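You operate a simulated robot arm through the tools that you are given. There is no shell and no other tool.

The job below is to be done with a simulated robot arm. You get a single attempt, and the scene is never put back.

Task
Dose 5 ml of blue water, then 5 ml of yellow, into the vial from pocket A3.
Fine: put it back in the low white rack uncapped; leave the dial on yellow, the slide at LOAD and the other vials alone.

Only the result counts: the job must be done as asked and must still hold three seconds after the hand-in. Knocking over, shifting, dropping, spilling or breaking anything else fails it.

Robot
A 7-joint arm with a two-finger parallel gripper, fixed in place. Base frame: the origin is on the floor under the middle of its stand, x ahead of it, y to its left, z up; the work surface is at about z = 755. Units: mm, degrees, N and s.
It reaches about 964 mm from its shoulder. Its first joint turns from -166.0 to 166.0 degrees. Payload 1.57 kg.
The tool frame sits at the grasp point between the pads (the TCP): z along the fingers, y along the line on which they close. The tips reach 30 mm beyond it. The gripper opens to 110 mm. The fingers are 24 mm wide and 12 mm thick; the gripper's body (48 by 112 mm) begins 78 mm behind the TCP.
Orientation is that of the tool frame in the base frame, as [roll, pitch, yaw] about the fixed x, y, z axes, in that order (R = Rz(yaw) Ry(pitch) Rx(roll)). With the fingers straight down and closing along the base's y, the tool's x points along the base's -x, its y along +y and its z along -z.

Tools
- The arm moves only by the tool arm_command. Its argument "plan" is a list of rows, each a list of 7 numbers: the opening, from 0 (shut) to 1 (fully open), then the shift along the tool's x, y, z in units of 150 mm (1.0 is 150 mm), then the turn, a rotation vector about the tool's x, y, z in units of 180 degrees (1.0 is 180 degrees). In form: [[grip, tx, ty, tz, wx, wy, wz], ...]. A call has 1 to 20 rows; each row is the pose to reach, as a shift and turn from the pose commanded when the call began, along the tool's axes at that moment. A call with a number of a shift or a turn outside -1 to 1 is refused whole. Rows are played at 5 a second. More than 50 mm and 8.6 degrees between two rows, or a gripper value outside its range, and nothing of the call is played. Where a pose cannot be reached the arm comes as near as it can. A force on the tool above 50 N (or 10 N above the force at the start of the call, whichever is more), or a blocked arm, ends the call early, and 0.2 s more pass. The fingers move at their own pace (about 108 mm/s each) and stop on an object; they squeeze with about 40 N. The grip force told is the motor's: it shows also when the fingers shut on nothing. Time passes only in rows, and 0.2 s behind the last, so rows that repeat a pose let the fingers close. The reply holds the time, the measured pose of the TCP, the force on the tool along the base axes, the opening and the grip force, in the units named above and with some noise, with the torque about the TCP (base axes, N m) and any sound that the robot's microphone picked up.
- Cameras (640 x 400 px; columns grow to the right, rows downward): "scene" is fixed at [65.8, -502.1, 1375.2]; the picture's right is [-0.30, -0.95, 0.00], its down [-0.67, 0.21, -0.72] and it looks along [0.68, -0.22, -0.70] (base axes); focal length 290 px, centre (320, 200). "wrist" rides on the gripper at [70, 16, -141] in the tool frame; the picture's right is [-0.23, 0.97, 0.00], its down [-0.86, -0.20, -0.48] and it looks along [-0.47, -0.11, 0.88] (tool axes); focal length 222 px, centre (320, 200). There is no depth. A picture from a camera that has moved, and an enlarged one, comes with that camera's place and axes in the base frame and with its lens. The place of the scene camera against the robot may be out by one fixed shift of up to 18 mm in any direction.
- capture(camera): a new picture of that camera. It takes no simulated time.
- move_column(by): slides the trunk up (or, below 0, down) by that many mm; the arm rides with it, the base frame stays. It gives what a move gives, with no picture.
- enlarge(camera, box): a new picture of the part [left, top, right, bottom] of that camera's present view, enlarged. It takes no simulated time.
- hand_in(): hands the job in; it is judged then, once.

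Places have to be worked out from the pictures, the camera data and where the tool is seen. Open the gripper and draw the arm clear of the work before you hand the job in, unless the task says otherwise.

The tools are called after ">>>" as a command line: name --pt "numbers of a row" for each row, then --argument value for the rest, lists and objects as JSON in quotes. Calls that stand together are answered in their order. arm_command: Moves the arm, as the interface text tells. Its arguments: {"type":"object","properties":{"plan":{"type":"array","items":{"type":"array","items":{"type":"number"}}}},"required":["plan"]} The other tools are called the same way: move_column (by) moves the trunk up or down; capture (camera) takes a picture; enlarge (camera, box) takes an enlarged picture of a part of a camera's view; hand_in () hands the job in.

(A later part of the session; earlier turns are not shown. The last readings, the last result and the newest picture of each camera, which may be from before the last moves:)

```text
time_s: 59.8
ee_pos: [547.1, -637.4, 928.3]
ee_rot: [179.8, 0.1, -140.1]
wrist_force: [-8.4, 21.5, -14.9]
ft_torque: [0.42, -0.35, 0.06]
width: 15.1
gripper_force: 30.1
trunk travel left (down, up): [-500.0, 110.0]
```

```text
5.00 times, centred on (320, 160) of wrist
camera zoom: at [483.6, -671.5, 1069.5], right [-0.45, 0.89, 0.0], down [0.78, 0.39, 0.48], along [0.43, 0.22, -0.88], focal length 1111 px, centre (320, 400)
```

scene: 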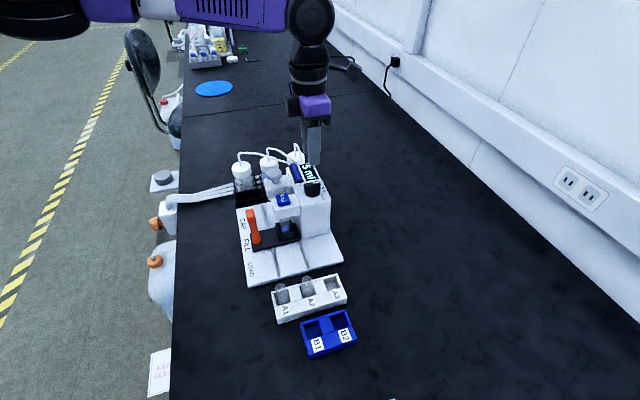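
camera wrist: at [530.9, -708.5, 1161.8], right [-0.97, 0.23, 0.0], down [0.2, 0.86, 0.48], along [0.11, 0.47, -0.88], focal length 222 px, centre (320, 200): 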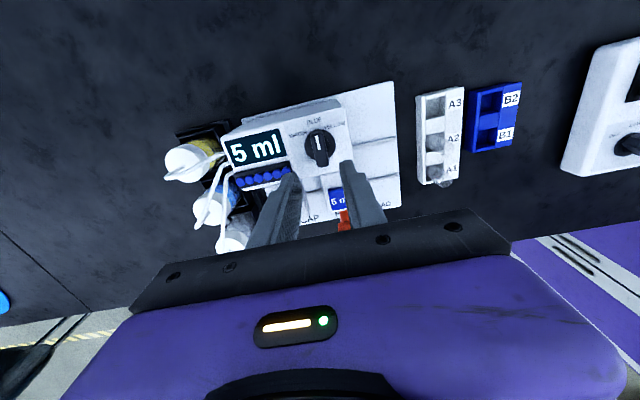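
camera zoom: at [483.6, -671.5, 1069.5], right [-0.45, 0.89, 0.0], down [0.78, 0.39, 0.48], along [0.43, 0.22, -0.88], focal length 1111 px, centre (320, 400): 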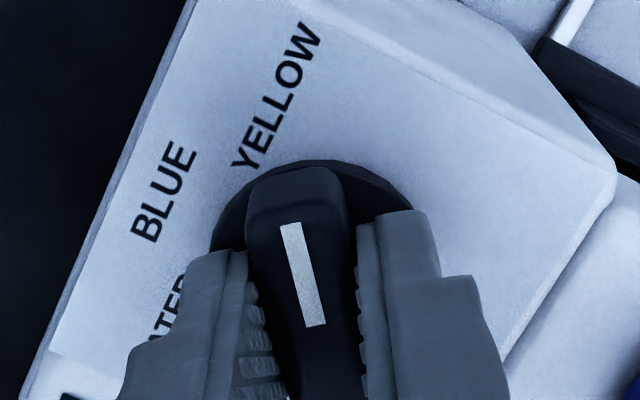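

The pointer now lies on YELLOW with no residual torque. I release and rise, then check.

>>> arm_command --pt "0.15 0 0 0 0 0 0" --pt "0.3 0 0 0 0 0 0" --pt "0.3 0 0 0 0 0 0" --pt "0.3 0 0 -0.1 0 0 0" --pt "0.3 0 0 -0.25 0 0 0" --pt "0.3 0 0 -0.45 0 0 0" --pt "0.3 0 0 -0.6 0 0 0" --pt "0.3 0 0 -0.6 0 0 0"

>>> enlarge --camera "wrist" --box '[256, 100, 384, 180]'

>>> enlarge --camera "scene" --box '[270, 140, 366, 210]'

```text
time_s: 61.6
ee_pos: [548.4, -639.6, 1023.1]
ee_rot: [180.0, 0.0, -140.1]
wrist_force: [-0.5, -1.1, 0.5]
ft_torque: [0.01, -0.03, 0.03]
width: 33.2
gripper_force: 0.0
trunk travel left (down, up): [-500.0, 110.0]
```

```text
5.00 times, centred on (320, 140) of wrist
camera zoom: at [484.3, -672.8, 1163.3], right [-0.45, 0.89, 0.0], down [0.78, 0.4, 0.48], along [0.43, 0.22, -0.88], focal length 1111 px, centre (320, 500)
```

zoom: 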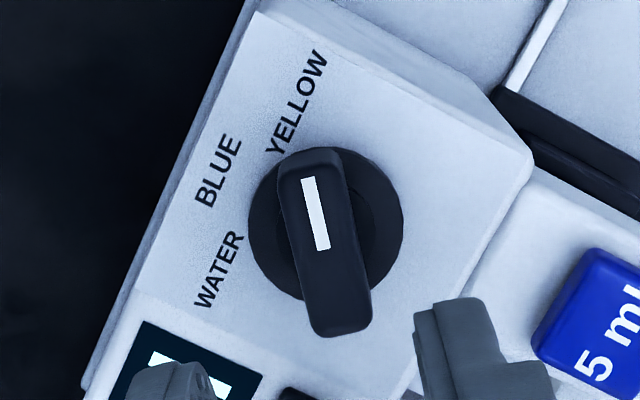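

```text
5.71 times, centred on (318, 175) of scene
camera zoom: at [65.8, -502.1, 1375.2], right [-0.3, -0.95, 0.0], down [-0.67, 0.21, -0.72], along [0.68, -0.22, -0.7], focal length 1658 px, centre (331, 343)
```

zoom: 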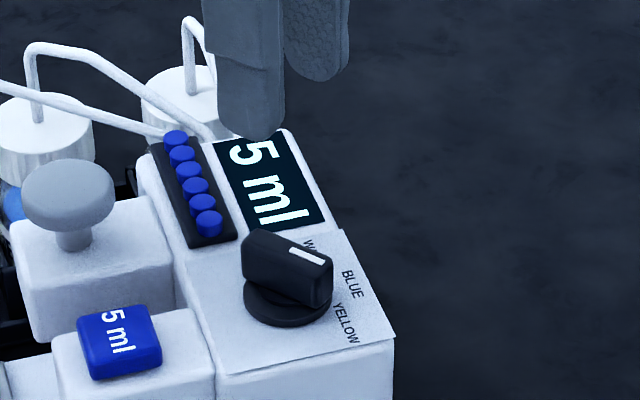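

The dial is clearly on YELLOW. I move back over the 5 ml button, turning the wrist to yaw 180 and closing the fingers.

>>> arm_command --pt "0.2 -0.043 0.073 0 0 0 0.037" --pt "0.1 -0.087 0.145 0 0 0 0.0739" --pt "0 -0.13 0.218 0 0 0 0.1109" --pt "0 -0.173 0.291 0 0 0 0.1478" --pt "0 -0.217 0.363 0 0 0 0.1848" --pt "0 -0.26 0.436 0 0 0 0.2217" --pt "0 -0.26 0.436 0 0 0 0.2217" --pt "0 -0.26 0.436 0 0 0 0.2217"

>>> enlarge --camera "wrist" --box '[256, 110, 384, 210]'

>>> enlarge --camera "scene" --box '[260, 150, 356, 250]'

```text
time_s: 63.4
ee_pos: [536.2, -563.9, 1016.7]
ee_rot: [-180.0, 0.1, 180.0]
wrist_force: [0.2, 0.6, 0.7]
ft_torque: [-0.01, 0.01, -0.01]
width: 0.2
gripper_force: 20.9
trunk travel left (down, up): [-500.0, 110.0]
```

```text
4.00 times, centred on (320, 160) of wrist
camera zoom: at [466.3, -547.7, 1159.0], right [0.23, 0.97, 0.0], down [0.86, -0.2, 0.48], along [0.47, -0.11, -0.88], focal length 888 px, centre (320, 360)
```

zoom: 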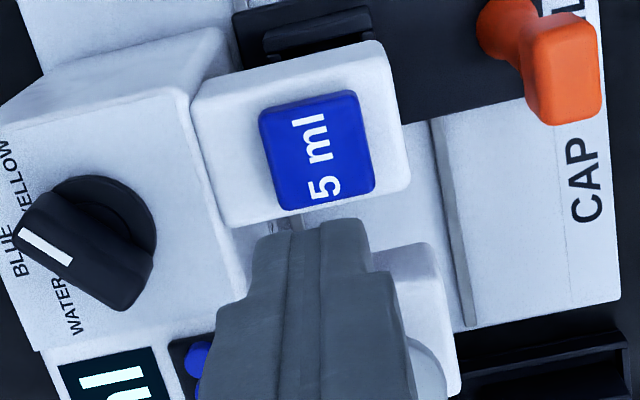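

```text
4.00 times, centred on (308, 200) of scene
camera zoom: at [65.8, -502.1, 1375.2], right [-0.3, -0.95, 0.0], down [-0.67, 0.21, -0.72], along [0.68, -0.22, -0.7], focal length 1160 px, centre (368, 200)
```

zoom: 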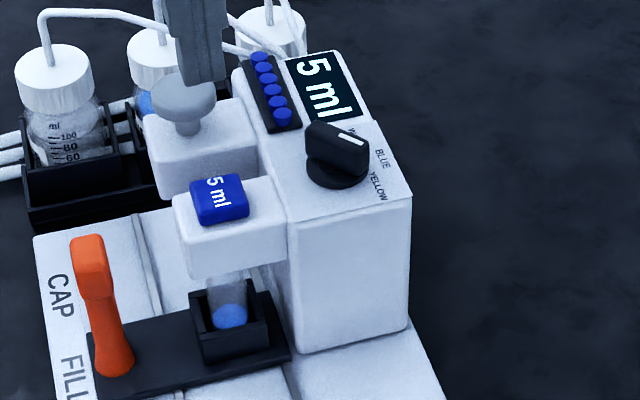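

The pointer reads YELLOW (139°), and the closed fingers line up with the button. I descend to just above it.

>>> arm_command --pt "0 0 -0.006 0.1 0 0 0" --pt "0 0 -0.006 0.25 0 0 0" --pt "0 0 -0.006 0.4 0 0 0" --pt "0 0 -0.006 0.5 0 0 0" --pt "0 0 -0.006 0.55 0 0 0" --pt "0 0 -0.006 0.55 0 0 0"

>>> enlarge --camera "scene" --box '[260, 150, 356, 250]'

```text
time_s: 64.8
ee_pos: [534.8, -563.5, 934.7]
ee_rot: [179.9, 0.0, 180.0]
wrist_force: [-0.1, -1.1, -0.2]
ft_torque: [0.04, 0.04, 0.0]
width: 0.0
gripper_force: 21.4
trunk travel left (down, up): [-500.0, 110.0]
```

```text
4.00 times, centred on (308, 200) of scene
camera zoom: at [65.8, -502.1, 1375.2], right [-0.3, -0.95, 0.0], down [-0.67, 0.21, -0.72], along [0.68, -0.22, -0.7], focal length 1160 px, centre (368, 200)
```

zoom: 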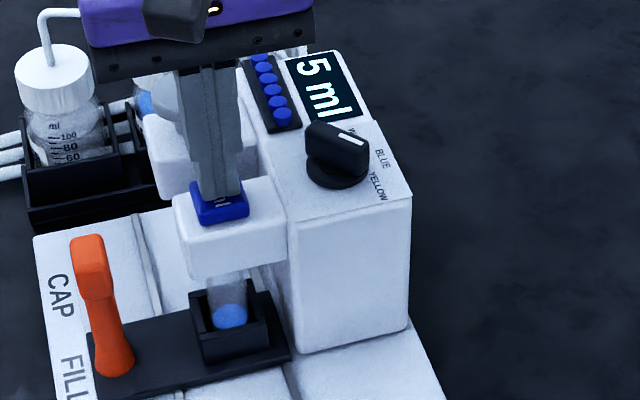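

The fingers are over the button with no contact yet. I press in fine steps until the click.

>>> arm_command --pt "0 0 0 0.01 0 0 0" --pt "0 0 0 0.02 0 0 0" --pt "0 0 0 0.028 0 0 0"

>>> enlarge --camera "scene" --box '[260, 150, 356, 250]'

```text
time_s: 65.6
ee_pos: [533.5, -565.8, 931.7]
ee_rot: [180.0, 0.0, 179.9]
wrist_force: [1.3, -1.2, 1.3]
ft_torque: [0.01, -0.01, -0.01]
width: 0.2
gripper_force: 21.6
trunk travel left (down, up): [-500.0, 110.0]
```

```text
4.00 times, centred on (308, 200) of scene
camera zoom: at [65.8, -502.1, 1375.2], right [-0.3, -0.95, 0.0], down [-0.67, 0.21, -0.72], along [0.68, -0.22, -0.7], focal length 1160 px, centre (368, 200)
```

zoom: 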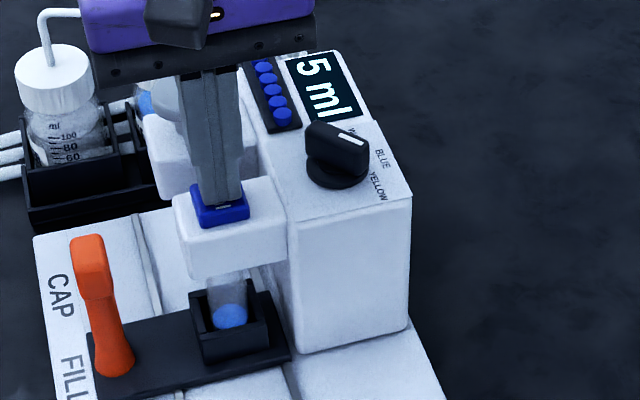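

The force is starting to rise (1.3 N) but there was no click. I press 1.5 mm further.

>>> arm_command --pt "0 0 0 0.005 0 0 0" --pt "0 0 0 0.01 0 0 0"

>>> enlarge --camera "scene" --box '[260, 150, 356, 250]'

```text
time_s: 66.2
ee_pos: [533.1, -564.6, 931.5]
ee_rot: [180.0, -0.1, -180.0]
wrist_force: [-1.6, -0.3, 1.7]
ft_torque: [-0.01, 0.02, 0.03]
width: 0.0
gripper_force: 22.0
trunk travel left (down, up): [-500.0, 110.0]
```

```text
4.00 times, centred on (308, 200) of scene
camera zoom: at [65.8, -502.1, 1375.2], right [-0.3, -0.95, 0.0], down [-0.67, 0.21, -0.72], along [0.68, -0.22, -0.7], focal length 1160 px, centre (368, 200)
```

zoom: 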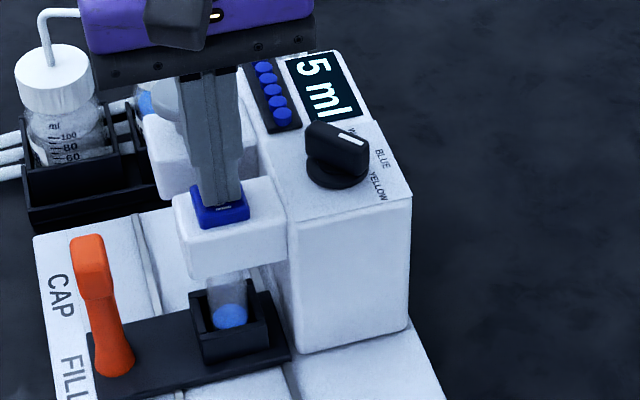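

Force is 1.7 N and still no click. I go down another 1 mm.

>>> arm_command --pt "0 0 0 0.004 0 0 0" --pt "0 0 0 0.008 0 0 0"

>>> enlarge --camera "scene" --box '[260, 150, 356, 250]'

```text
time_s: 66.8
ee_pos: [536.1, -564.4, 928.9]
ee_rot: [180.0, 0.0, -180.0]
wrist_force: [-0.8, -1.0, 2.1]
ft_torque: [0.0, 0.01, 0.02]
width: 0.1
gripper_force: 21.5
trunk travel left (down, up): [-500.0, 110.0]
heard: click
```

```text
4.00 times, centred on (308, 200) of scene
camera zoom: at [65.8, -502.1, 1375.2], right [-0.3, -0.95, 0.0], down [-0.67, 0.21, -0.72], along [0.68, -0.22, -0.7], focal length 1160 px, centre (368, 200)
```

zoom: 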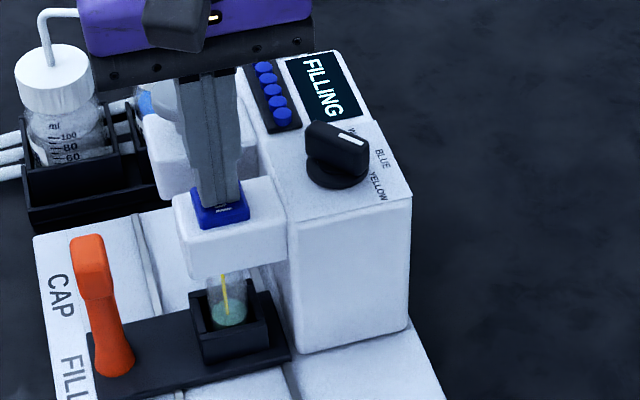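

The click came, the display reads FILLING, and a yellow stream is running. I lift off the button and wait.

>>> arm_command --pt "0 0 0 -0.05 0 0 0" --pt "0 0 0 -0.12 0 0 0" --pt "0 0 0 -0.3 0 0 0" --pt "0 0 0 -0.5 0 0 0" --pt "0 0 0 -0.6 0 0 0" --pt "0 0 0 -0.6 0 0 0" --pt "0 0 0 -0.6 0 0 0" --pt "0 0 0 -0.6 0 0 0"

>>> enlarge --camera "scene" --box '[260, 150, 356, 250]'

```text
time_s: 68.6
ee_pos: [532.7, -564.7, 1023.0]
ee_rot: [179.9, 0.0, -180.0]
wrist_force: [0.3, -1.1, 0.7]
ft_torque: [-0.02, 0.02, -0.01]
width: 0.0
gripper_force: 21.6
trunk travel left (down, up): [-500.0, 110.0]
```

```text
4.00 times, centred on (308, 200) of scene
camera zoom: at [65.8, -502.1, 1375.2], right [-0.3, -0.95, 0.0], down [-0.67, 0.21, -0.72], along [0.68, -0.22, -0.7], focal length 1160 px, centre (368, 200)
```

zoom: 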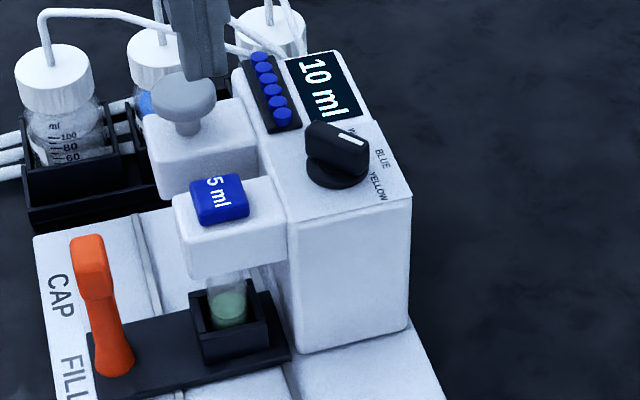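

The display reads 10 ml and the vial holds the green mix. Next I move over the handle at FILL with the gripper open.

>>> arm_command --pt "0.2 -0.004 0.13 0 0 0 0" --pt "0.45 -0.008 0.27 0 0 0 0" --pt "0.45 -0.012 0.4 0 0 0 0" --pt "0.45 -0.012 0.525 0 0 0 0" --pt "0.45 -0.012 0.525 0 0 0 0" --pt "0.45 -0.012 0.525 0 0 0 0"

>>> enlarge --camera "wrist" --box '[240, 100, 400, 200]'

```text
time_s: 70.0
ee_pos: [537.2, -485.7, 1020.1]
ee_rot: [180.0, 0.0, 180.0]
wrist_force: [0.2, 0.5, 0.1]
ft_torque: [0.0, -0.01, 0.01]
width: 49.6
gripper_force: 0.1
trunk travel left (down, up): [-500.0, 110.0]
```

```text
4.00 times, centred on (320, 150) of wrist
camera zoom: at [467.4, -469.9, 1161.0], right [0.23, 0.97, 0.0], down [0.86, -0.2, 0.48], along [0.47, -0.11, -0.88], focal length 888 px, centre (320, 400)
```

zoom: 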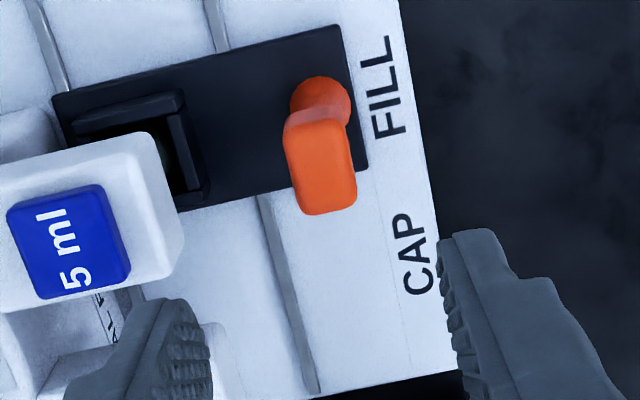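

Aligned over the handle, with about 10 mm between the finger and the dosing head. I descend around the knob.

>>> arm_command --pt "0.45 -0.006 0.006 0.15 0 0 0" --pt "0.45 -0.006 0.006 0.35 0 0 0" --pt "0.45 -0.006 0.006 0.55 0 0 0" --pt "0.45 -0.006 0.006 0.72 0 0 0" --pt "0.45 -0.006 0.006 0.85 0 0 0" --pt "0.45 -0.006 0.006 0.92 0 0 0" --pt "0.45 -0.006 0.006 0.945 0 0 0" --pt "0.45 -0.006 0.006 0.945 0 0 0"

>>> enlarge --camera "wrist" --box '[220, 100, 380, 200]'

```text
time_s: 71.8
ee_pos: [536.4, -485.1, 878.0]
ee_rot: [179.9, 0.0, -180.0]
wrist_force: [-0.6, -0.1, 0.5]
ft_torque: [0.03, -0.03, 0.01]
width: 49.3
gripper_force: 0.1
trunk travel left (down, up): [-500.0, 110.0]
```

```text
4.00 times, centred on (300, 150) of wrist
camera zoom: at [468.5, -468.7, 1019.4], right [0.23, 0.97, 0.0], down [0.86, -0.2, 0.48], along [0.47, -0.11, -0.88], focal length 888 px, centre (400, 400)
```

zoom: 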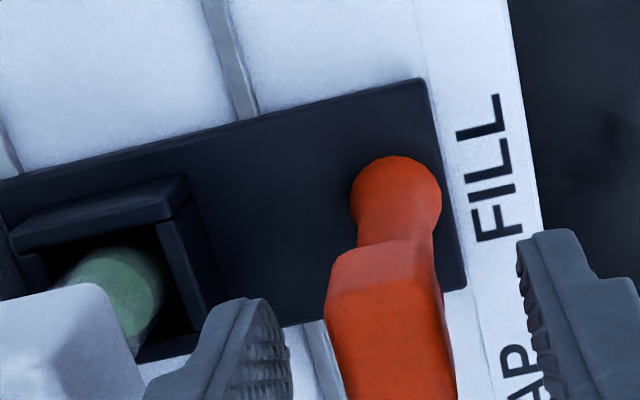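

The fingers are in the same place as when I released it. I close on the knob.

>>> arm_command --pt "0.3 0 0 0 0 0 0" --pt "0.15 0 0 0 0 0 0" --pt "0 0 0 0 0 0 0" --pt "0 0 0 0 0 0 0" --pt "0 0 0 0 0 0 0"

>>> enlarge --camera "wrist" --box '[220, 100, 380, 200]'

```text
time_s: 73.0
ee_pos: [537.4, -484.9, 877.8]
ee_rot: [-179.9, 0.0, 180.0]
wrist_force: [0.1, -11.9, -4.0]
ft_torque: [0.09, -0.15, 0.0]
width: 19.9
gripper_force: 34.0
trunk travel left (down, up): [-500.0, 110.0]
```

```text
4.00 times, centred on (300, 150) of wrist
camera zoom: at [468.5, -469.4, 1019.5], right [0.23, 0.97, 0.0], down [0.86, -0.2, 0.48], along [0.47, -0.11, -0.88], focal length 888 px, centre (400, 400)
```

zoom: 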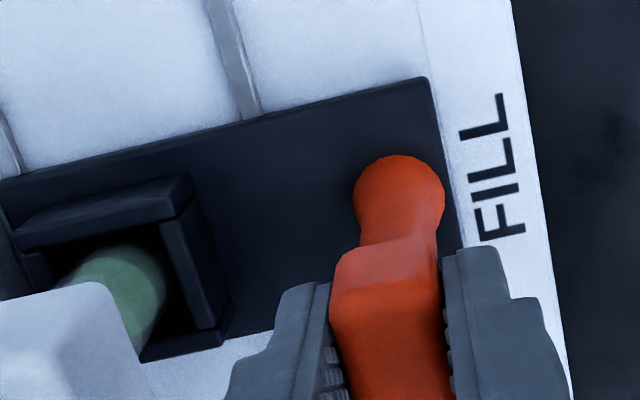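

A small -12 N side load tells me to shift 0.7 mm in -y. Then I pull the slide back slowly, 38 mm first.

>>> arm_command --pt "0 0 -0.005 0 0 0 0" --pt "0 0.015 -0.005 0 0 0 0" --pt "0 0.035 -0.005 0 0 0 0" --pt "0 0.06 -0.005 0 0 0 0" --pt "0 0.09 -0.005 0 0 0 0" --pt "0 0.12 -0.005 0 0 0 0" --pt "0 0.15 -0.005 0 0 0 0" --pt "0 0.18 -0.005 0 0 0 0" --pt "0 0.21 -0.005 0 0 0 0" --pt "0 0.235 -0.005 0 0 0 0" --pt "0 0.25 -0.005 0 0 0 0" --pt "0 0.25 -0.005 0 0 0 0"

>>> enlarge --camera "wrist" --box '[220, 100, 380, 200]'

```text
time_s: 75.6
ee_pos: [498.5, -485.2, 877.9]
ee_rot: [-179.9, 0.1, 180.0]
wrist_force: [0.0, 9.3, 26.3]
ft_torque: [0.42, 0.11, -0.03]
width: 19.5
gripper_force: 34.0
trunk travel left (down, up): [-500.0, 110.0]
```

```text
4.00 times, centred on (300, 150) of wrist
camera zoom: at [430.0, -469.5, 1019.5], right [0.23, 0.97, 0.0], down [0.86, -0.2, 0.48], along [0.47, -0.11, -0.88], focal length 888 px, centre (400, 400)
```

zoom: 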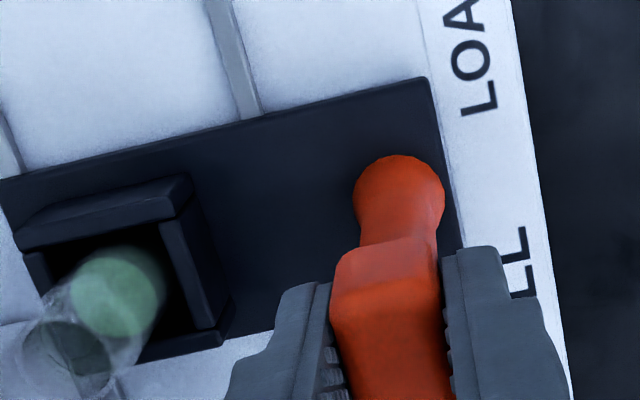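

The slide is coming back with the vial upright. I relieve the +26 N vertical load (1.5 mm up) and go on another 22 mm.

>>> arm_command --pt "0 0 0.002 -0.005 0 0 0" --pt "0 0 0.002 -0.009 0 0 0" --pt "0 0.015 0.002 -0.009 0 0 0" --pt "0 0.035 0.002 -0.009 0 0 0" --pt "0 0.06 0.002 -0.009 0 0 0" --pt "0 0.09 0.002 -0.009 0 0 0" --pt "0 0.12 0.002 -0.009 0 0 0" --pt "0 0.14 0.002 -0.009 0 0 0" --pt "0 0.147 0.002 -0.009 0 0 0" --pt "0 0.147 0.002 -0.009 0 0 0"

```text
time_s: 77.8
ee_pos: [477.7, -484.7, 877.5]
ee_rot: [179.9, -0.1, -179.9]
wrist_force: [-0.9, -2.5, -31.3]
ft_torque: [-0.28, -0.22, -0.06]
width: 20.0
gripper_force: 33.8
trunk travel left (down, up): [-500.0, 110.0]
```

Now -31 N. I relieve it (1.8 mm down) and bring the slide the next 13 mm, then look at the LOAD alignment.

>>> arm_command --pt "0 0 0 0.006 0 0 0" --pt "0 0 0 0.012 0 0 0" --pt "0 0.015 0 0.012 0 0 0" --pt "0 0.035 0 0.012 0 0 0" --pt "0 0.06 0 0.012 0 0 0" --pt "0 0.08 0 0.012 0 0 0" --pt "0 0.087 0 0.012 0 0 0" --pt "0 0.087 0 0.012 0 0 0"

>>> enlarge --camera "wrist" --box '[220, 100, 380, 200]'

```text
time_s: 79.6
ee_pos: [463.0, -486.0, 877.1]
ee_rot: [-179.9, 0.1, -180.0]
wrist_force: [-2.4, 9.0, 15.9]
ft_torque: [0.44, 0.5, 0.03]
width: 19.9
gripper_force: 34.4
trunk travel left (down, up): [-500.0, 110.0]
```

```text
4.00 times, centred on (300, 150) of wrist
camera zoom: at [394.7, -469.4, 1019.6], right [0.23, 0.97, 0.0], down [0.86, -0.2, 0.48], along [0.47, -0.11, -0.88], focal length 888 px, centre (400, 400)
```

zoom: 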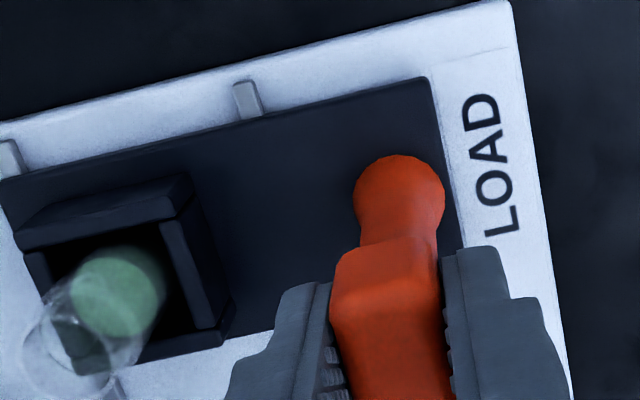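

The slide is about 1 mm short of its original LOAD position, judging by the tab and the plate edge. I relieve the vertical load and move the last 1.3 mm.

>>> arm_command --pt "0 0 0.003 -0.004 0 0 0" --pt "0 0 0.003 -0.007 0 0 0" --pt "0 0.004 0.003 -0.007 0 0 0" --pt "0 0.009 0.003 -0.007 0 0 0" --pt "0 0.009 0.003 -0.007 0 0 0"

>>> enlarge --camera "wrist" --box '[220, 100, 380, 200]'

>>> enlarge --camera "scene" --box '[220, 200, 380, 300]'

```text
time_s: 80.8
ee_pos: [462.5, -484.8, 878.1]
ee_rot: [-179.9, 0.0, 179.9]
wrist_force: [0.2, -1.6, 2.9]
ft_torque: [0.06, 0.26, 0.01]
width: 19.7
gripper_force: 33.4
trunk travel left (down, up): [-500.0, 110.0]
```

```text
4.00 times, centred on (300, 150) of wrist
camera zoom: at [393.9, -469.4, 1019.6], right [0.23, 0.97, 0.0], down [0.86, -0.2, 0.48], along [0.47, -0.11, -0.88], focal length 888 px, centre (400, 400)
```

zoom: 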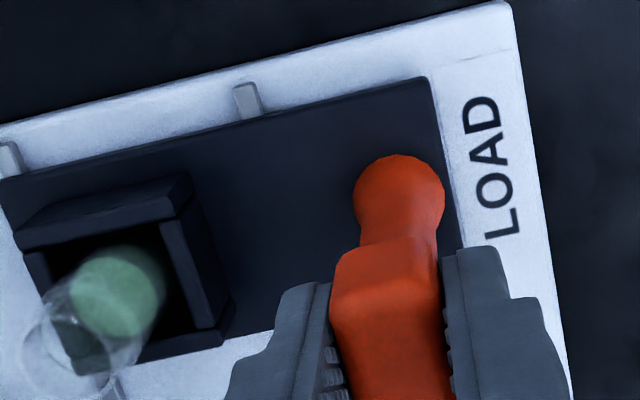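

```text
4.00 times, centred on (300, 250) of scene
camera zoom: at [65.8, -502.1, 1375.2], right [-0.3, -0.95, 0.0], down [-0.67, 0.21, -0.72], along [0.68, -0.22, -0.7], focal length 1160 px, centre (400, 0)
```

zoom: 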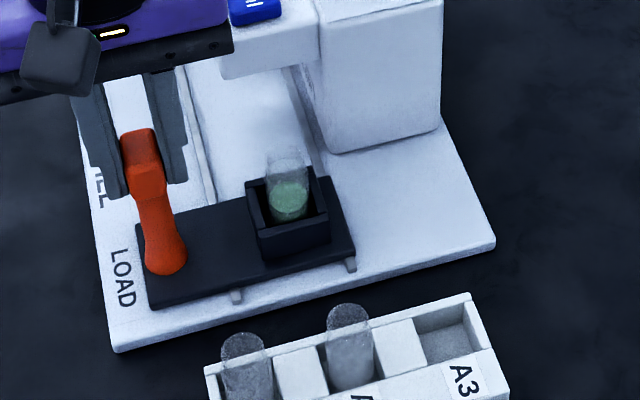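

The scene picture matches the original LOAD picture to within a pixel. I nudge 0.6 mm more to be exact and watch the force for a stop.

>>> arm_command --pt "0 0.004 0 -0.001 0 0 0" --pt "0 0.004 0 -0.001 0 0 0" --pt "0 0.004 0 -0.001 0 0 0"

>>> enlarge --camera "wrist" --box '[220, 100, 380, 200]'

```text
time_s: 81.6
ee_pos: [461.7, -485.1, 878.3]
ee_rot: [180.0, -0.1, 180.0]
wrist_force: [-0.4, -2.2, -1.3]
ft_torque: [-0.01, -0.11, -0.05]
width: 19.7
gripper_force: 33.7
trunk travel left (down, up): [-500.0, 110.0]
```

```text
4.00 times, centred on (300, 150) of wrist
camera zoom: at [393.6, -469.6, 1019.6], right [0.23, 0.97, 0.0], down [0.86, -0.2, 0.48], along [0.47, -0.11, -0.88], focal length 888 px, centre (400, 400)
```

zoom: 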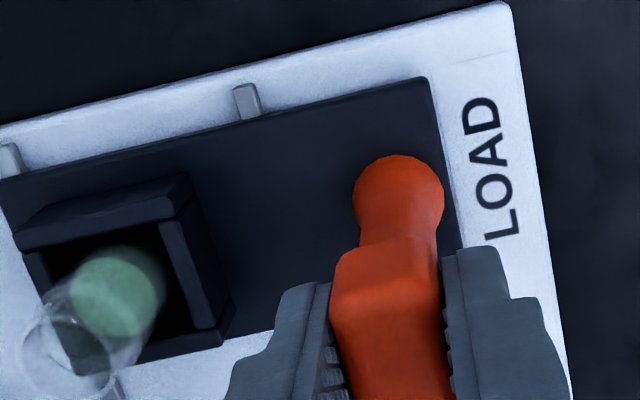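

The label-to-carriage geometry now matches the original LOAD picture, and forces are near zero. I release the knob and rise.

>>> arm_command --pt "0.15 0 0 0 0 0 0" --pt "0.3 0 0 0 0 0 0" --pt "0.45 0 0 0 0 0 0" --pt "0.45 0 0 0 0 0 0" --pt "0.45 0 0 -0.1 0 0 0" --pt "0.45 0 0 -0.25 0 0 0" --pt "0.45 0 0 -0.45 0 0 0" --pt "0.45 0 0 -0.55 0 0 0" --pt "0.45 0 0 -0.55 0 0 0"

>>> enlarge --camera "wrist" --box '[220, 100, 380, 200]'

>>> enlarge --camera "scene" --box '[220, 200, 380, 300]'

```text
time_s: 83.6
ee_pos: [461.1, -484.3, 962.5]
ee_rot: [179.9, 0.0, 180.0]
wrist_force: [-0.1, -0.8, -0.1]
ft_torque: [0.01, 0.01, 0.0]
width: 49.4
gripper_force: 0.1
trunk travel left (down, up): [-500.0, 110.0]
```

```text
4.00 times, centred on (300, 150) of wrist
camera zoom: at [393.3, -469.1, 1104.0], right [0.23, 0.97, 0.0], down [0.86, -0.2, 0.48], along [0.47, -0.11, -0.88], focal length 888 px, centre (400, 400)
```

zoom: 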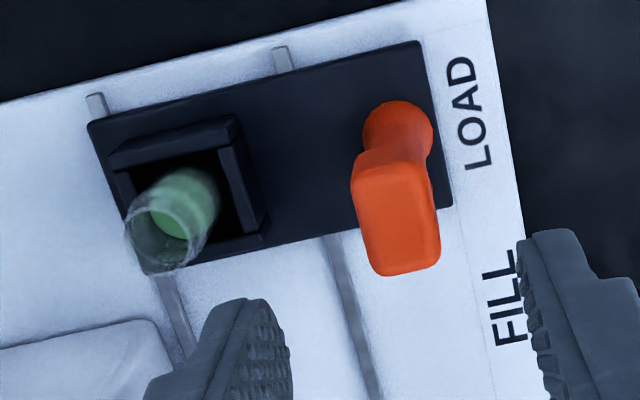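

```text
4.00 times, centred on (300, 250) of scene
camera zoom: at [65.8, -502.1, 1375.2], right [-0.3, -0.95, 0.0], down [-0.67, 0.21, -0.72], along [0.68, -0.22, -0.7], focal length 1160 px, centre (400, 0)
```

zoom: 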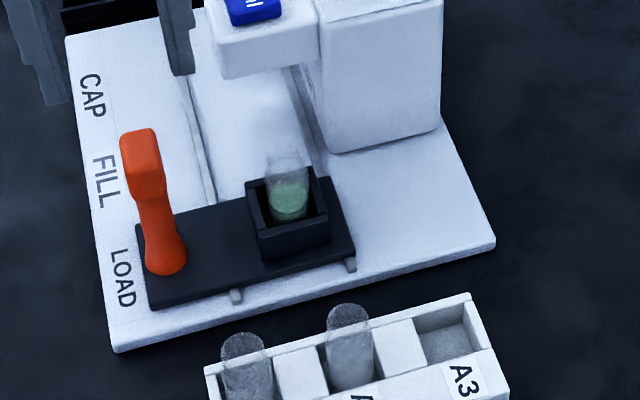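

The slide matches its original LOAD picture. The vial appears at about (461.5, -558 to -561). I move above it for a closer look.

>>> arm_command --pt "0.4 0 -0.12 0 0 0 0" --pt "0.4 0 -0.25 0 0 0 0" --pt "0.4 0 -0.38 0 0 0 0" --pt "0.4 0 -0.47 0 0 0 0" --pt "0.4 0 -0.505 0 0 0 0" --pt "0.4 0 -0.505 0 0 0 0" --pt "0.4 0 -0.505 0 0 0 0"

>>> capture --camera "wrist"

>>> enlarge --camera "wrist" --box '[256, 110, 384, 190]'

```text
time_s: 85.2
ee_pos: [461.5, -561.0, 962.4]
ee_rot: [-180.0, 0.0, -179.9]
wrist_force: [0.0, -0.3, -0.9]
ft_torque: [-0.04, -0.04, -0.02]
width: 43.9
gripper_force: 0.1
trunk travel left (down, up): [-500.0, 110.0]
```

```text
taken
camera wrist: at [393.3, -545.4, 1103.1], right [0.23, 0.97, 0.0], down [0.86, -0.2, 0.48], along [0.47, -0.11, -0.88], focal length 222 px, centre (320, 200)
```

wrist: 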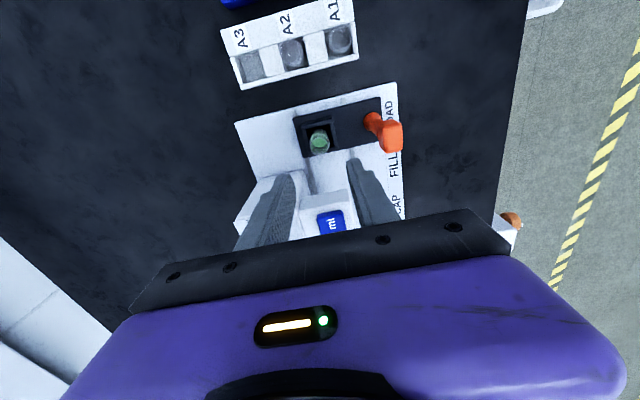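

```text
5.00 times, centred on (320, 150) of wrist
camera zoom: at [393.3, -545.4, 1103.1], right [0.23, 0.97, 0.0], down [0.86, -0.2, 0.48], along [0.47, -0.11, -0.88], focal length 1111 px, centre (320, 450)
```

zoom: 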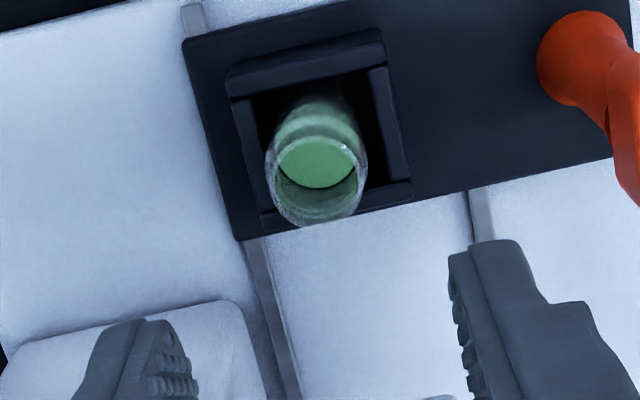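

The rim centre is at about (460.7, -561.5), 1 mm behind the tool axis. I trim and descend around the vial to TCP z≈839, with the tips about 9 mm above the holder.

>>> arm_command --pt "0.4 0.007 0 0.1 0 0 0" --pt "0.4 0.007 0 0.25 0 0 0" --pt "0.4 0.007 0 0.4 0 0 0" --pt "0.4 0.007 0 0.55 0 0 0" --pt "0.4 0.007 0 0.68 0 0 0" --pt "0.4 0.007 0 0.77 0 0 0" --pt "0.4 0.007 0 0.82 0 0 0" --pt "0.4 0.007 0 0.82 0 0 0"

>>> enlarge --camera "wrist" --box '[256, 120, 384, 200]'

>>> enlarge --camera "scene" --box '[250, 200, 346, 280]'

```text
time_s: 87.0
ee_pos: [462.3, -559.5, 837.4]
ee_rot: [180.0, 0.0, 179.9]
wrist_force: [0.8, -0.8, -0.9]
ft_torque: [-0.03, 0.04, 0.03]
width: 44.1
gripper_force: 0.0
trunk travel left (down, up): [-500.0, 110.0]
```

```text
5.00 times, centred on (320, 160) of wrist
camera zoom: at [393.6, -544.1, 977.7], right [0.23, 0.97, 0.0], down [0.86, -0.2, 0.48], along [0.47, -0.11, -0.88], focal length 1111 px, centre (320, 400)
```

zoom: 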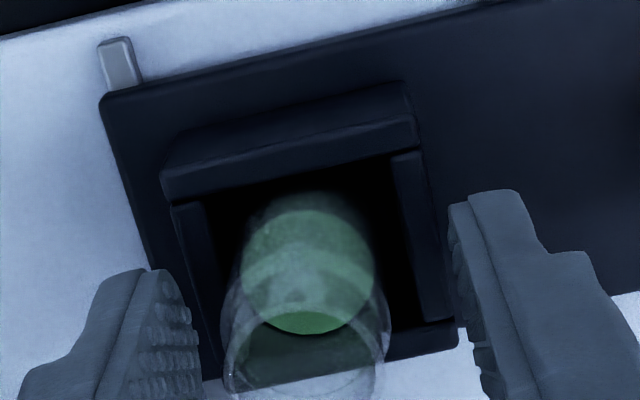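

```text
5.00 times, centred on (298, 240) of scene
camera zoom: at [65.8, -502.1, 1375.2], right [-0.3, -0.95, 0.0], down [-0.67, 0.21, -0.72], along [0.68, -0.22, -0.7], focal length 1451 px, centre (430, 0)
```

zoom: 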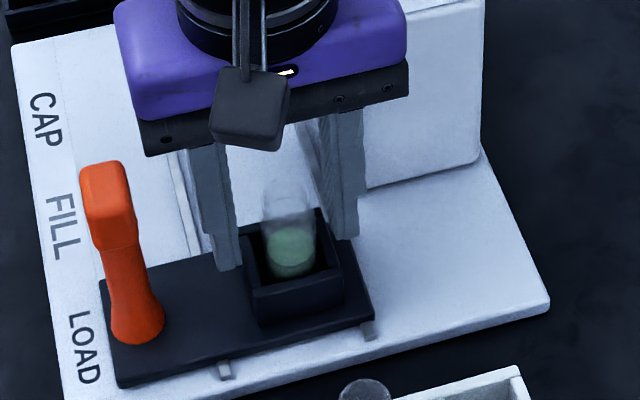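

The vial sits about 2 mm toward -y of the finger centre. I shift 2 mm to centre it, then close.

>>> arm_command --pt "0.4 0 -0.013 0 0 0 0" --pt "0.4 0 -0.013 0 0 0 0" --pt "0.3 0 -0.013 0 0 0 0" --pt "0.22 0 -0.013 0 0 0 0" --pt "0.1 0 -0.013 0 0 0 0" --pt "0 0 -0.013 0 0 0 0" --pt "0 0 -0.013 0 0 0 0" --pt "0 0 -0.013 0 0 0 0"

>>> enlarge --camera "wrist" --box '[256, 120, 384, 200]'

>>> enlarge --camera "scene" --box '[250, 200, 346, 280]'

```text
time_s: 88.8
ee_pos: [461.7, -562.5, 836.7]
ee_rot: [179.9, 0.0, 180.0]
wrist_force: [-0.2, -0.5, 0.6]
ft_torque: [0.02, -0.01, 0.02]
width: 23.6
gripper_force: 35.6
trunk travel left (down, up): [-500.0, 110.0]
```

```text
5.00 times, centred on (320, 160) of wrist
camera zoom: at [393.1, -546.5, 978.3], right [0.23, 0.97, 0.0], down [0.86, -0.2, 0.48], along [0.47, -0.11, -0.88], focal length 1111 px, centre (320, 400)
```

zoom: 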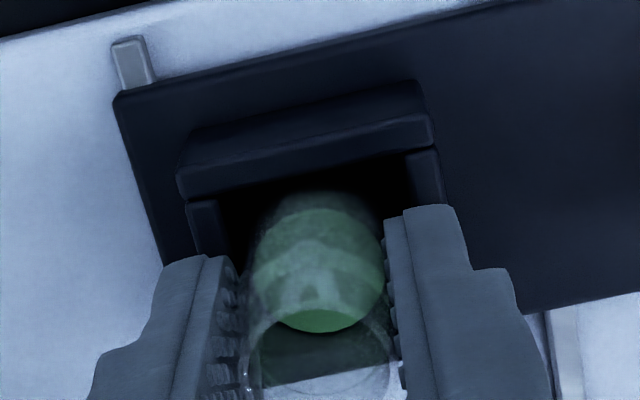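

```text
5.00 times, centred on (298, 240) of scene
camera zoom: at [65.8, -502.1, 1375.2], right [-0.3, -0.95, 0.0], down [-0.67, 0.21, -0.72], along [0.68, -0.22, -0.7], focal length 1451 px, centre (430, 0)
```

zoom: 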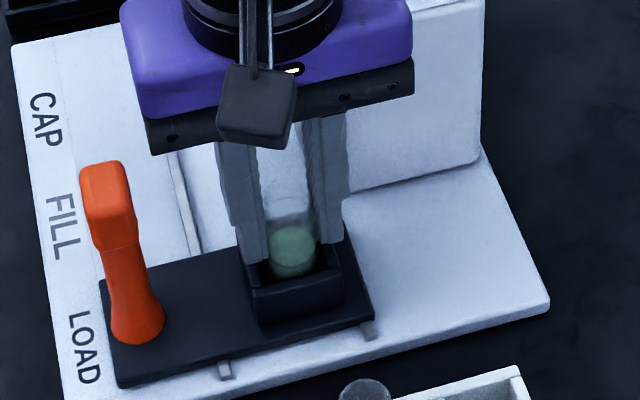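

The vial is gripped with no side force. I lift it straight up 75 mm, slowly and level.

>>> arm_command --pt "0 0 0 -0.01 0 0 0" --pt "0 0 0 -0.03 0 0 0" --pt "0 0 0 -0.06 0 0 0" --pt "0 0 0 -0.1 0 0 0" --pt "0 0 0 -0.15 0 0 0" --pt "0 0 0 -0.2 0 0 0" --pt "0 0 0 -0.25 0 0 0" --pt "0 0 0 -0.3 0 0 0" --pt "0 0 0 -0.35 0 0 0" --pt "0 0 0 -0.4 0 0 0" --pt "0 0 0 -0.44 0 0 0" --pt "0 0 0 -0.47 0 0 0" --pt "0 0 0 -0.49 0 0 0" --pt "0 0 0 -0.5 0 0 0" --pt "0 0 0 -0.5 0 0 0"

>>> enlarge --camera "wrist" --box '[256, 110, 384, 190]'

>>> enlarge --camera "scene" --box '[230, 180, 374, 300]'

```text
time_s: 92.0
ee_pos: [461.4, -563.0, 912.6]
ee_rot: [-180.0, 0.0, 180.0]
wrist_force: [0.1, 0.7, 0.2]
ft_torque: [0.0, -0.03, -0.06]
width: 23.6
gripper_force: 36.1
trunk travel left (down, up): [-500.0, 110.0]
```

```text
5.00 times, centred on (320, 150) of wrist
camera zoom: at [392.9, -547.2, 1054.1], right [0.23, 0.97, 0.0], down [0.86, -0.2, 0.48], along [0.47, -0.11, -0.88], focal length 1111 px, centre (320, 450)
```

zoom: 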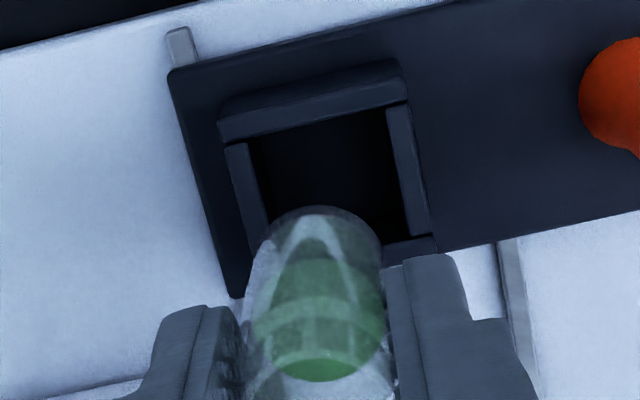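

```text
3.33 times, centred on (302, 240) of scene
camera zoom: at [65.8, -502.1, 1375.2], right [-0.3, -0.95, 0.0], down [-0.67, 0.21, -0.72], along [0.68, -0.22, -0.7], focal length 967 px, centre (380, 67)
```

zoom: 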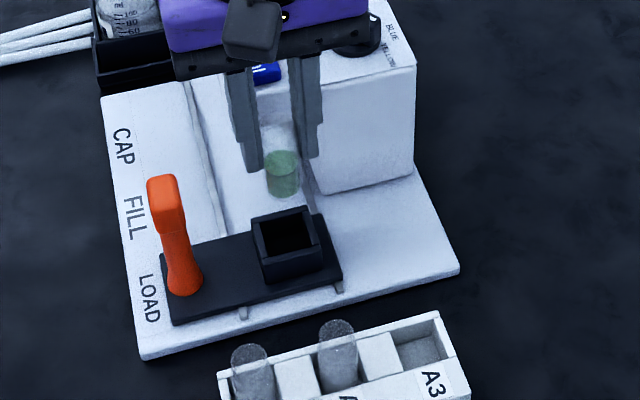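

The mixture is lifted out cleanly. I carry it slowly and level to above pocket A3.

>>> arm_command --pt "0 0.012 -0.008 0 0 0 0" --pt "0 0.04 -0.025 0 0 0 0" --pt "0 0.08 -0.05 0 0 0 0" --pt "0 0.13 -0.081 0 0 0 0" --pt "0 0.19 -0.118 0 0 0 0" --pt "0 0.25 -0.156 0 0 0 0" --pt "0 0.31 -0.193 0 0 0 0" --pt "0 0.37 -0.231 0 0 0 0" --pt "0 0.43 -0.268 0 0 0 0" --pt "0 0.49 -0.306 0 0 0 0" --pt "0 0.54 -0.337 0 0 0 0" --pt "0 0.585 -0.365 0 0 0 0" --pt "0 0.62 -0.387 0 0 0 0" --pt "0 0.645 -0.402 0 0 0 0" --pt "0 0.659 -0.411 0 0 0 0" --pt "0 0.664 -0.414 0 0 0 0" --pt "0 0.664 -0.414 0 0 0 0" --pt "0 0.664 -0.414 0 0 0 0"

>>> enlarge --camera "wrist" --box '[256, 100, 384, 180]'

>>> enlarge --camera "scene" --box '[230, 220, 374, 320]'

```text
time_s: 95.8
ee_pos: [361.0, -624.3, 911.4]
ee_rot: [-180.0, 0.1, 180.0]
wrist_force: [0.3, -0.1, -0.7]
ft_torque: [0.02, 0.01, -0.01]
width: 23.4
gripper_force: 35.7
trunk travel left (down, up): [-500.0, 110.0]
```

```text
5.00 times, centred on (320, 140) of wrist
camera zoom: at [292.6, -609.4, 1053.0], right [0.23, 0.97, 0.0], down [0.86, -0.2, 0.48], along [0.47, -0.11, -0.88], focal length 1111 px, centre (320, 500)
```

zoom: 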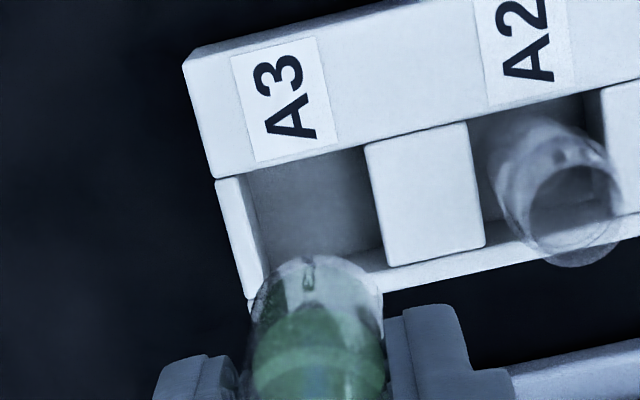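

```text
4.00 times, centred on (302, 270) of scene
camera zoom: at [65.8, -502.1, 1375.2], right [-0.3, -0.95, 0.0], down [-0.67, 0.21, -0.72], along [0.68, -0.22, -0.7], focal length 1160 px, centre (392, -80)
```

zoom: 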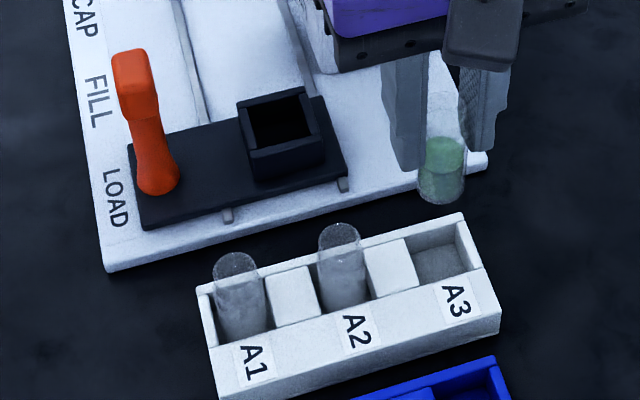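

The vial is over A3, with the axis within about 1 mm of the pocket centre (361.5, -625.3). I lower 62 mm, to just above the rack, and check.

>>> arm_command --pt "0 0 0 0.02 0 0 0" --pt "0 0 0 0.06 0 0 0" --pt "0 0 0 0.11 0 0 0" --pt "0 0 0 0.17 0 0 0" --pt "0 0 0 0.23 0 0 0" --pt "0 0 0 0.29 0 0 0" --pt "0 0 0 0.34 0 0 0" --pt "0 0 0 0.38 0 0 0" --pt "0 0 0 0.405 0 0 0" --pt "0 0 0 0.413 0 0 0" --pt "0 0 0 0.413 0 0 0"

>>> enlarge --camera "wrist" --box '[256, 110, 384, 190]'

>>> enlarge --camera "scene" --box '[270, 230, 366, 310]'

```text
time_s: 98.2
ee_pos: [362.3, -624.6, 851.4]
ee_rot: [-179.9, 0.0, 180.0]
wrist_force: [-0.5, 0.6, -1.2]
ft_torque: [0.0, -0.03, 0.0]
width: 23.4
gripper_force: 35.9
trunk travel left (down, up): [-500.0, 110.0]
```

```text
5.00 times, centred on (320, 150) of wrist
camera zoom: at [293.6, -609.4, 992.5], right [0.23, 0.97, 0.0], down [0.86, -0.2, 0.48], along [0.47, -0.11, -0.88], focal length 1111 px, centre (320, 450)
```

zoom: 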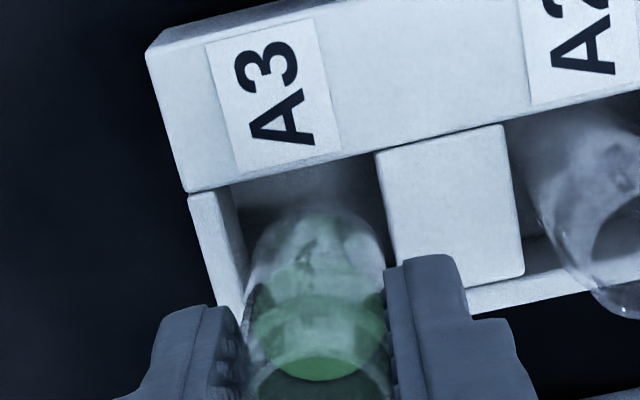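

```text
5.00 times, centred on (318, 270) of scene
camera zoom: at [65.8, -502.1, 1375.2], right [-0.3, -0.95, 0.0], down [-0.67, 0.21, -0.72], along [0.68, -0.22, -0.7], focal length 1451 px, centre (330, -150)
```

zoom: 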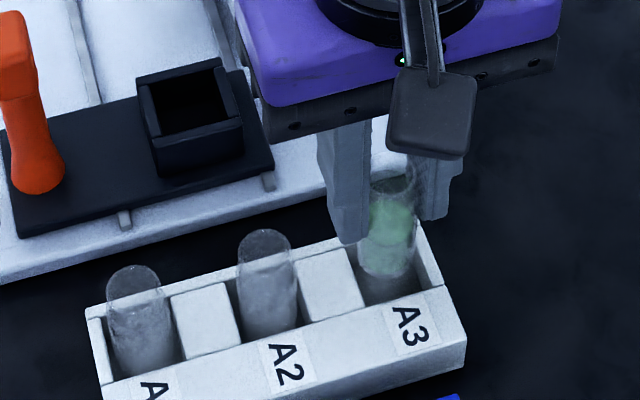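

The vial bottom is centred over the opening. I lower 26 mm more into the pocket.

>>> arm_command --pt "0 0 0 0.02 0 0 0" --pt "0 0 0 0.05 0 0 0" --pt "0 0 0 0.08 0 0 0" --pt "0 0 0 0.11 0 0 0" --pt "0 0 0 0.14 0 0 0" --pt "0 0 0 0.16 0 0 0" --pt "0 0 0 0.173 0 0 0" --pt "0 0 0 0.173 0 0 0"

>>> enlarge --camera "wrist" --box '[256, 110, 384, 190]'

>>> enlarge --camera "scene" --box '[270, 230, 366, 310]'

```text
time_s: 100.0
ee_pos: [361.4, -625.1, 825.0]
ee_rot: [-180.0, 0.0, 180.0]
wrist_force: [-0.1, 0.2, -0.4]
ft_torque: [0.01, 0.02, 0.0]
width: 23.7
gripper_force: 36.0
trunk travel left (down, up): [-500.0, 110.0]
```

```text
5.00 times, centred on (320, 150) of wrist
camera zoom: at [293.4, -609.3, 967.0], right [0.23, 0.97, 0.0], down [0.86, -0.2, 0.48], along [0.47, -0.11, -0.88], focal length 1111 px, centre (320, 450)
```

zoom: 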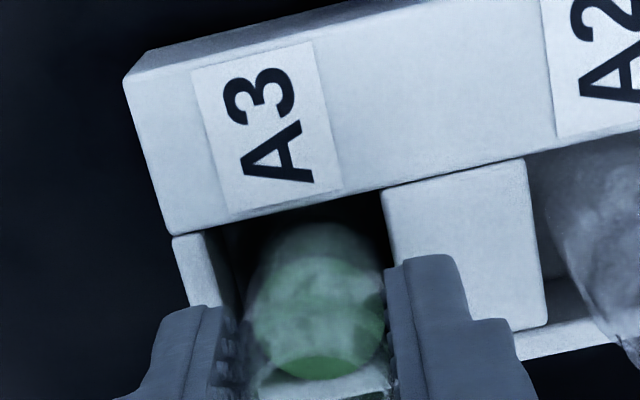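

```text
5.00 times, centred on (318, 270) of scene
camera zoom: at [65.8, -502.1, 1375.2], right [-0.3, -0.95, 0.0], down [-0.67, 0.21, -0.72], along [0.68, -0.22, -0.7], focal length 1451 px, centre (330, -150)
```

zoom: 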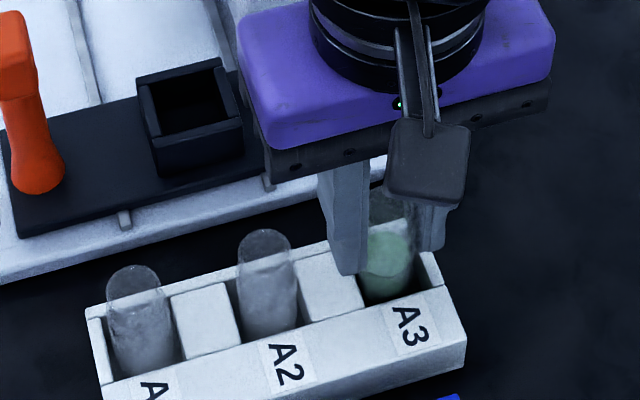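

It is inside the pocket with no contact force yet. I lower in small steps toward the expected floor at TCP z≈818.6.

>>> arm_command --pt "0 0 0 0.01 0 0 0" --pt "0 0 0 0.02 0 0 0" --pt "0 0 0 0.03 0 0 0" --pt "0 0 0 0.038 0 0 0" --pt "0 0 0 0.038 0 0 0"

```text
time_s: 101.2
ee_pos: [361.0, -624.3, 820.7]
ee_rot: [179.9, 0.1, -179.9]
wrist_force: [0.4, 0.1, 1.7]
ft_torque: [-0.02, -0.04, 0.0]
width: 23.8
gripper_force: 35.7
trunk travel left (down, up): [-500.0, 110.0]
```

1.7 N is close to noise. I lower another 1.2 mm.

>>> arm_command --pt "0 0 0 0.004 0 0 0" --pt "0 0 0 0.008 0 0 0" --pt "0 0 0 0.008 0 0 0"

>>> enlarge --camera "wrist" --box '[256, 110, 384, 190]'

>>> enlarge --camera "scene" --box '[270, 230, 366, 310]'

```text
time_s: 102.0
ee_pos: [360.4, -624.8, 819.5]
ee_rot: [-179.9, 0.0, 180.0]
wrist_force: [-1.4, 1.6, 11.1]
ft_torque: [0.16, 0.04, -0.01]
width: 23.7
gripper_force: 36.3
trunk travel left (down, up): [-500.0, 110.0]
```

```text
5.00 times, centred on (320, 150) of wrist
camera zoom: at [293.1, -609.6, 960.5], right [0.23, 0.97, 0.0], down [0.86, -0.2, 0.48], along [0.47, -0.11, -0.88], focal length 1111 px, centre (320, 450)
```

zoom: 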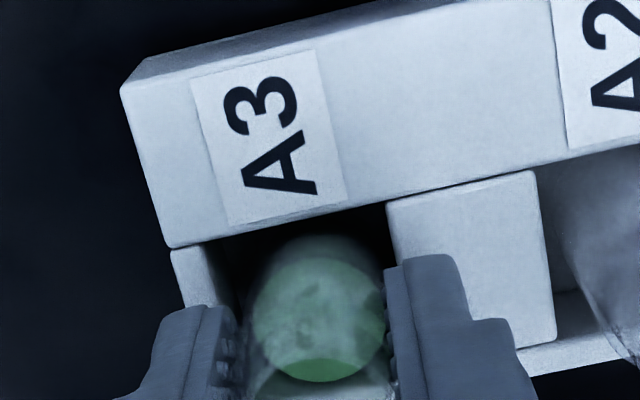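

```text
5.00 times, centred on (318, 270) of scene
camera zoom: at [65.8, -502.1, 1375.2], right [-0.3, -0.95, 0.0], down [-0.67, 0.21, -0.72], along [0.68, -0.22, -0.7], focal length 1451 px, centre (330, -150)
```

zoom: 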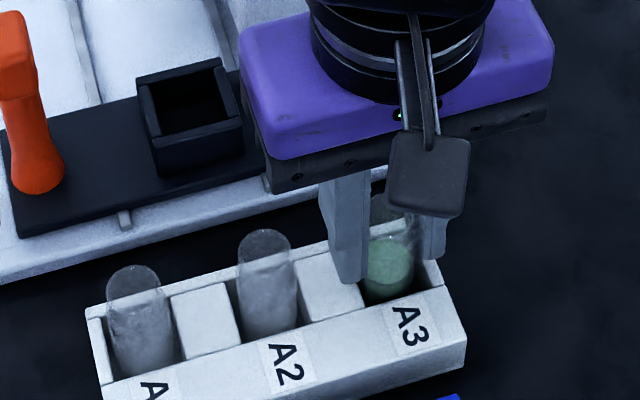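

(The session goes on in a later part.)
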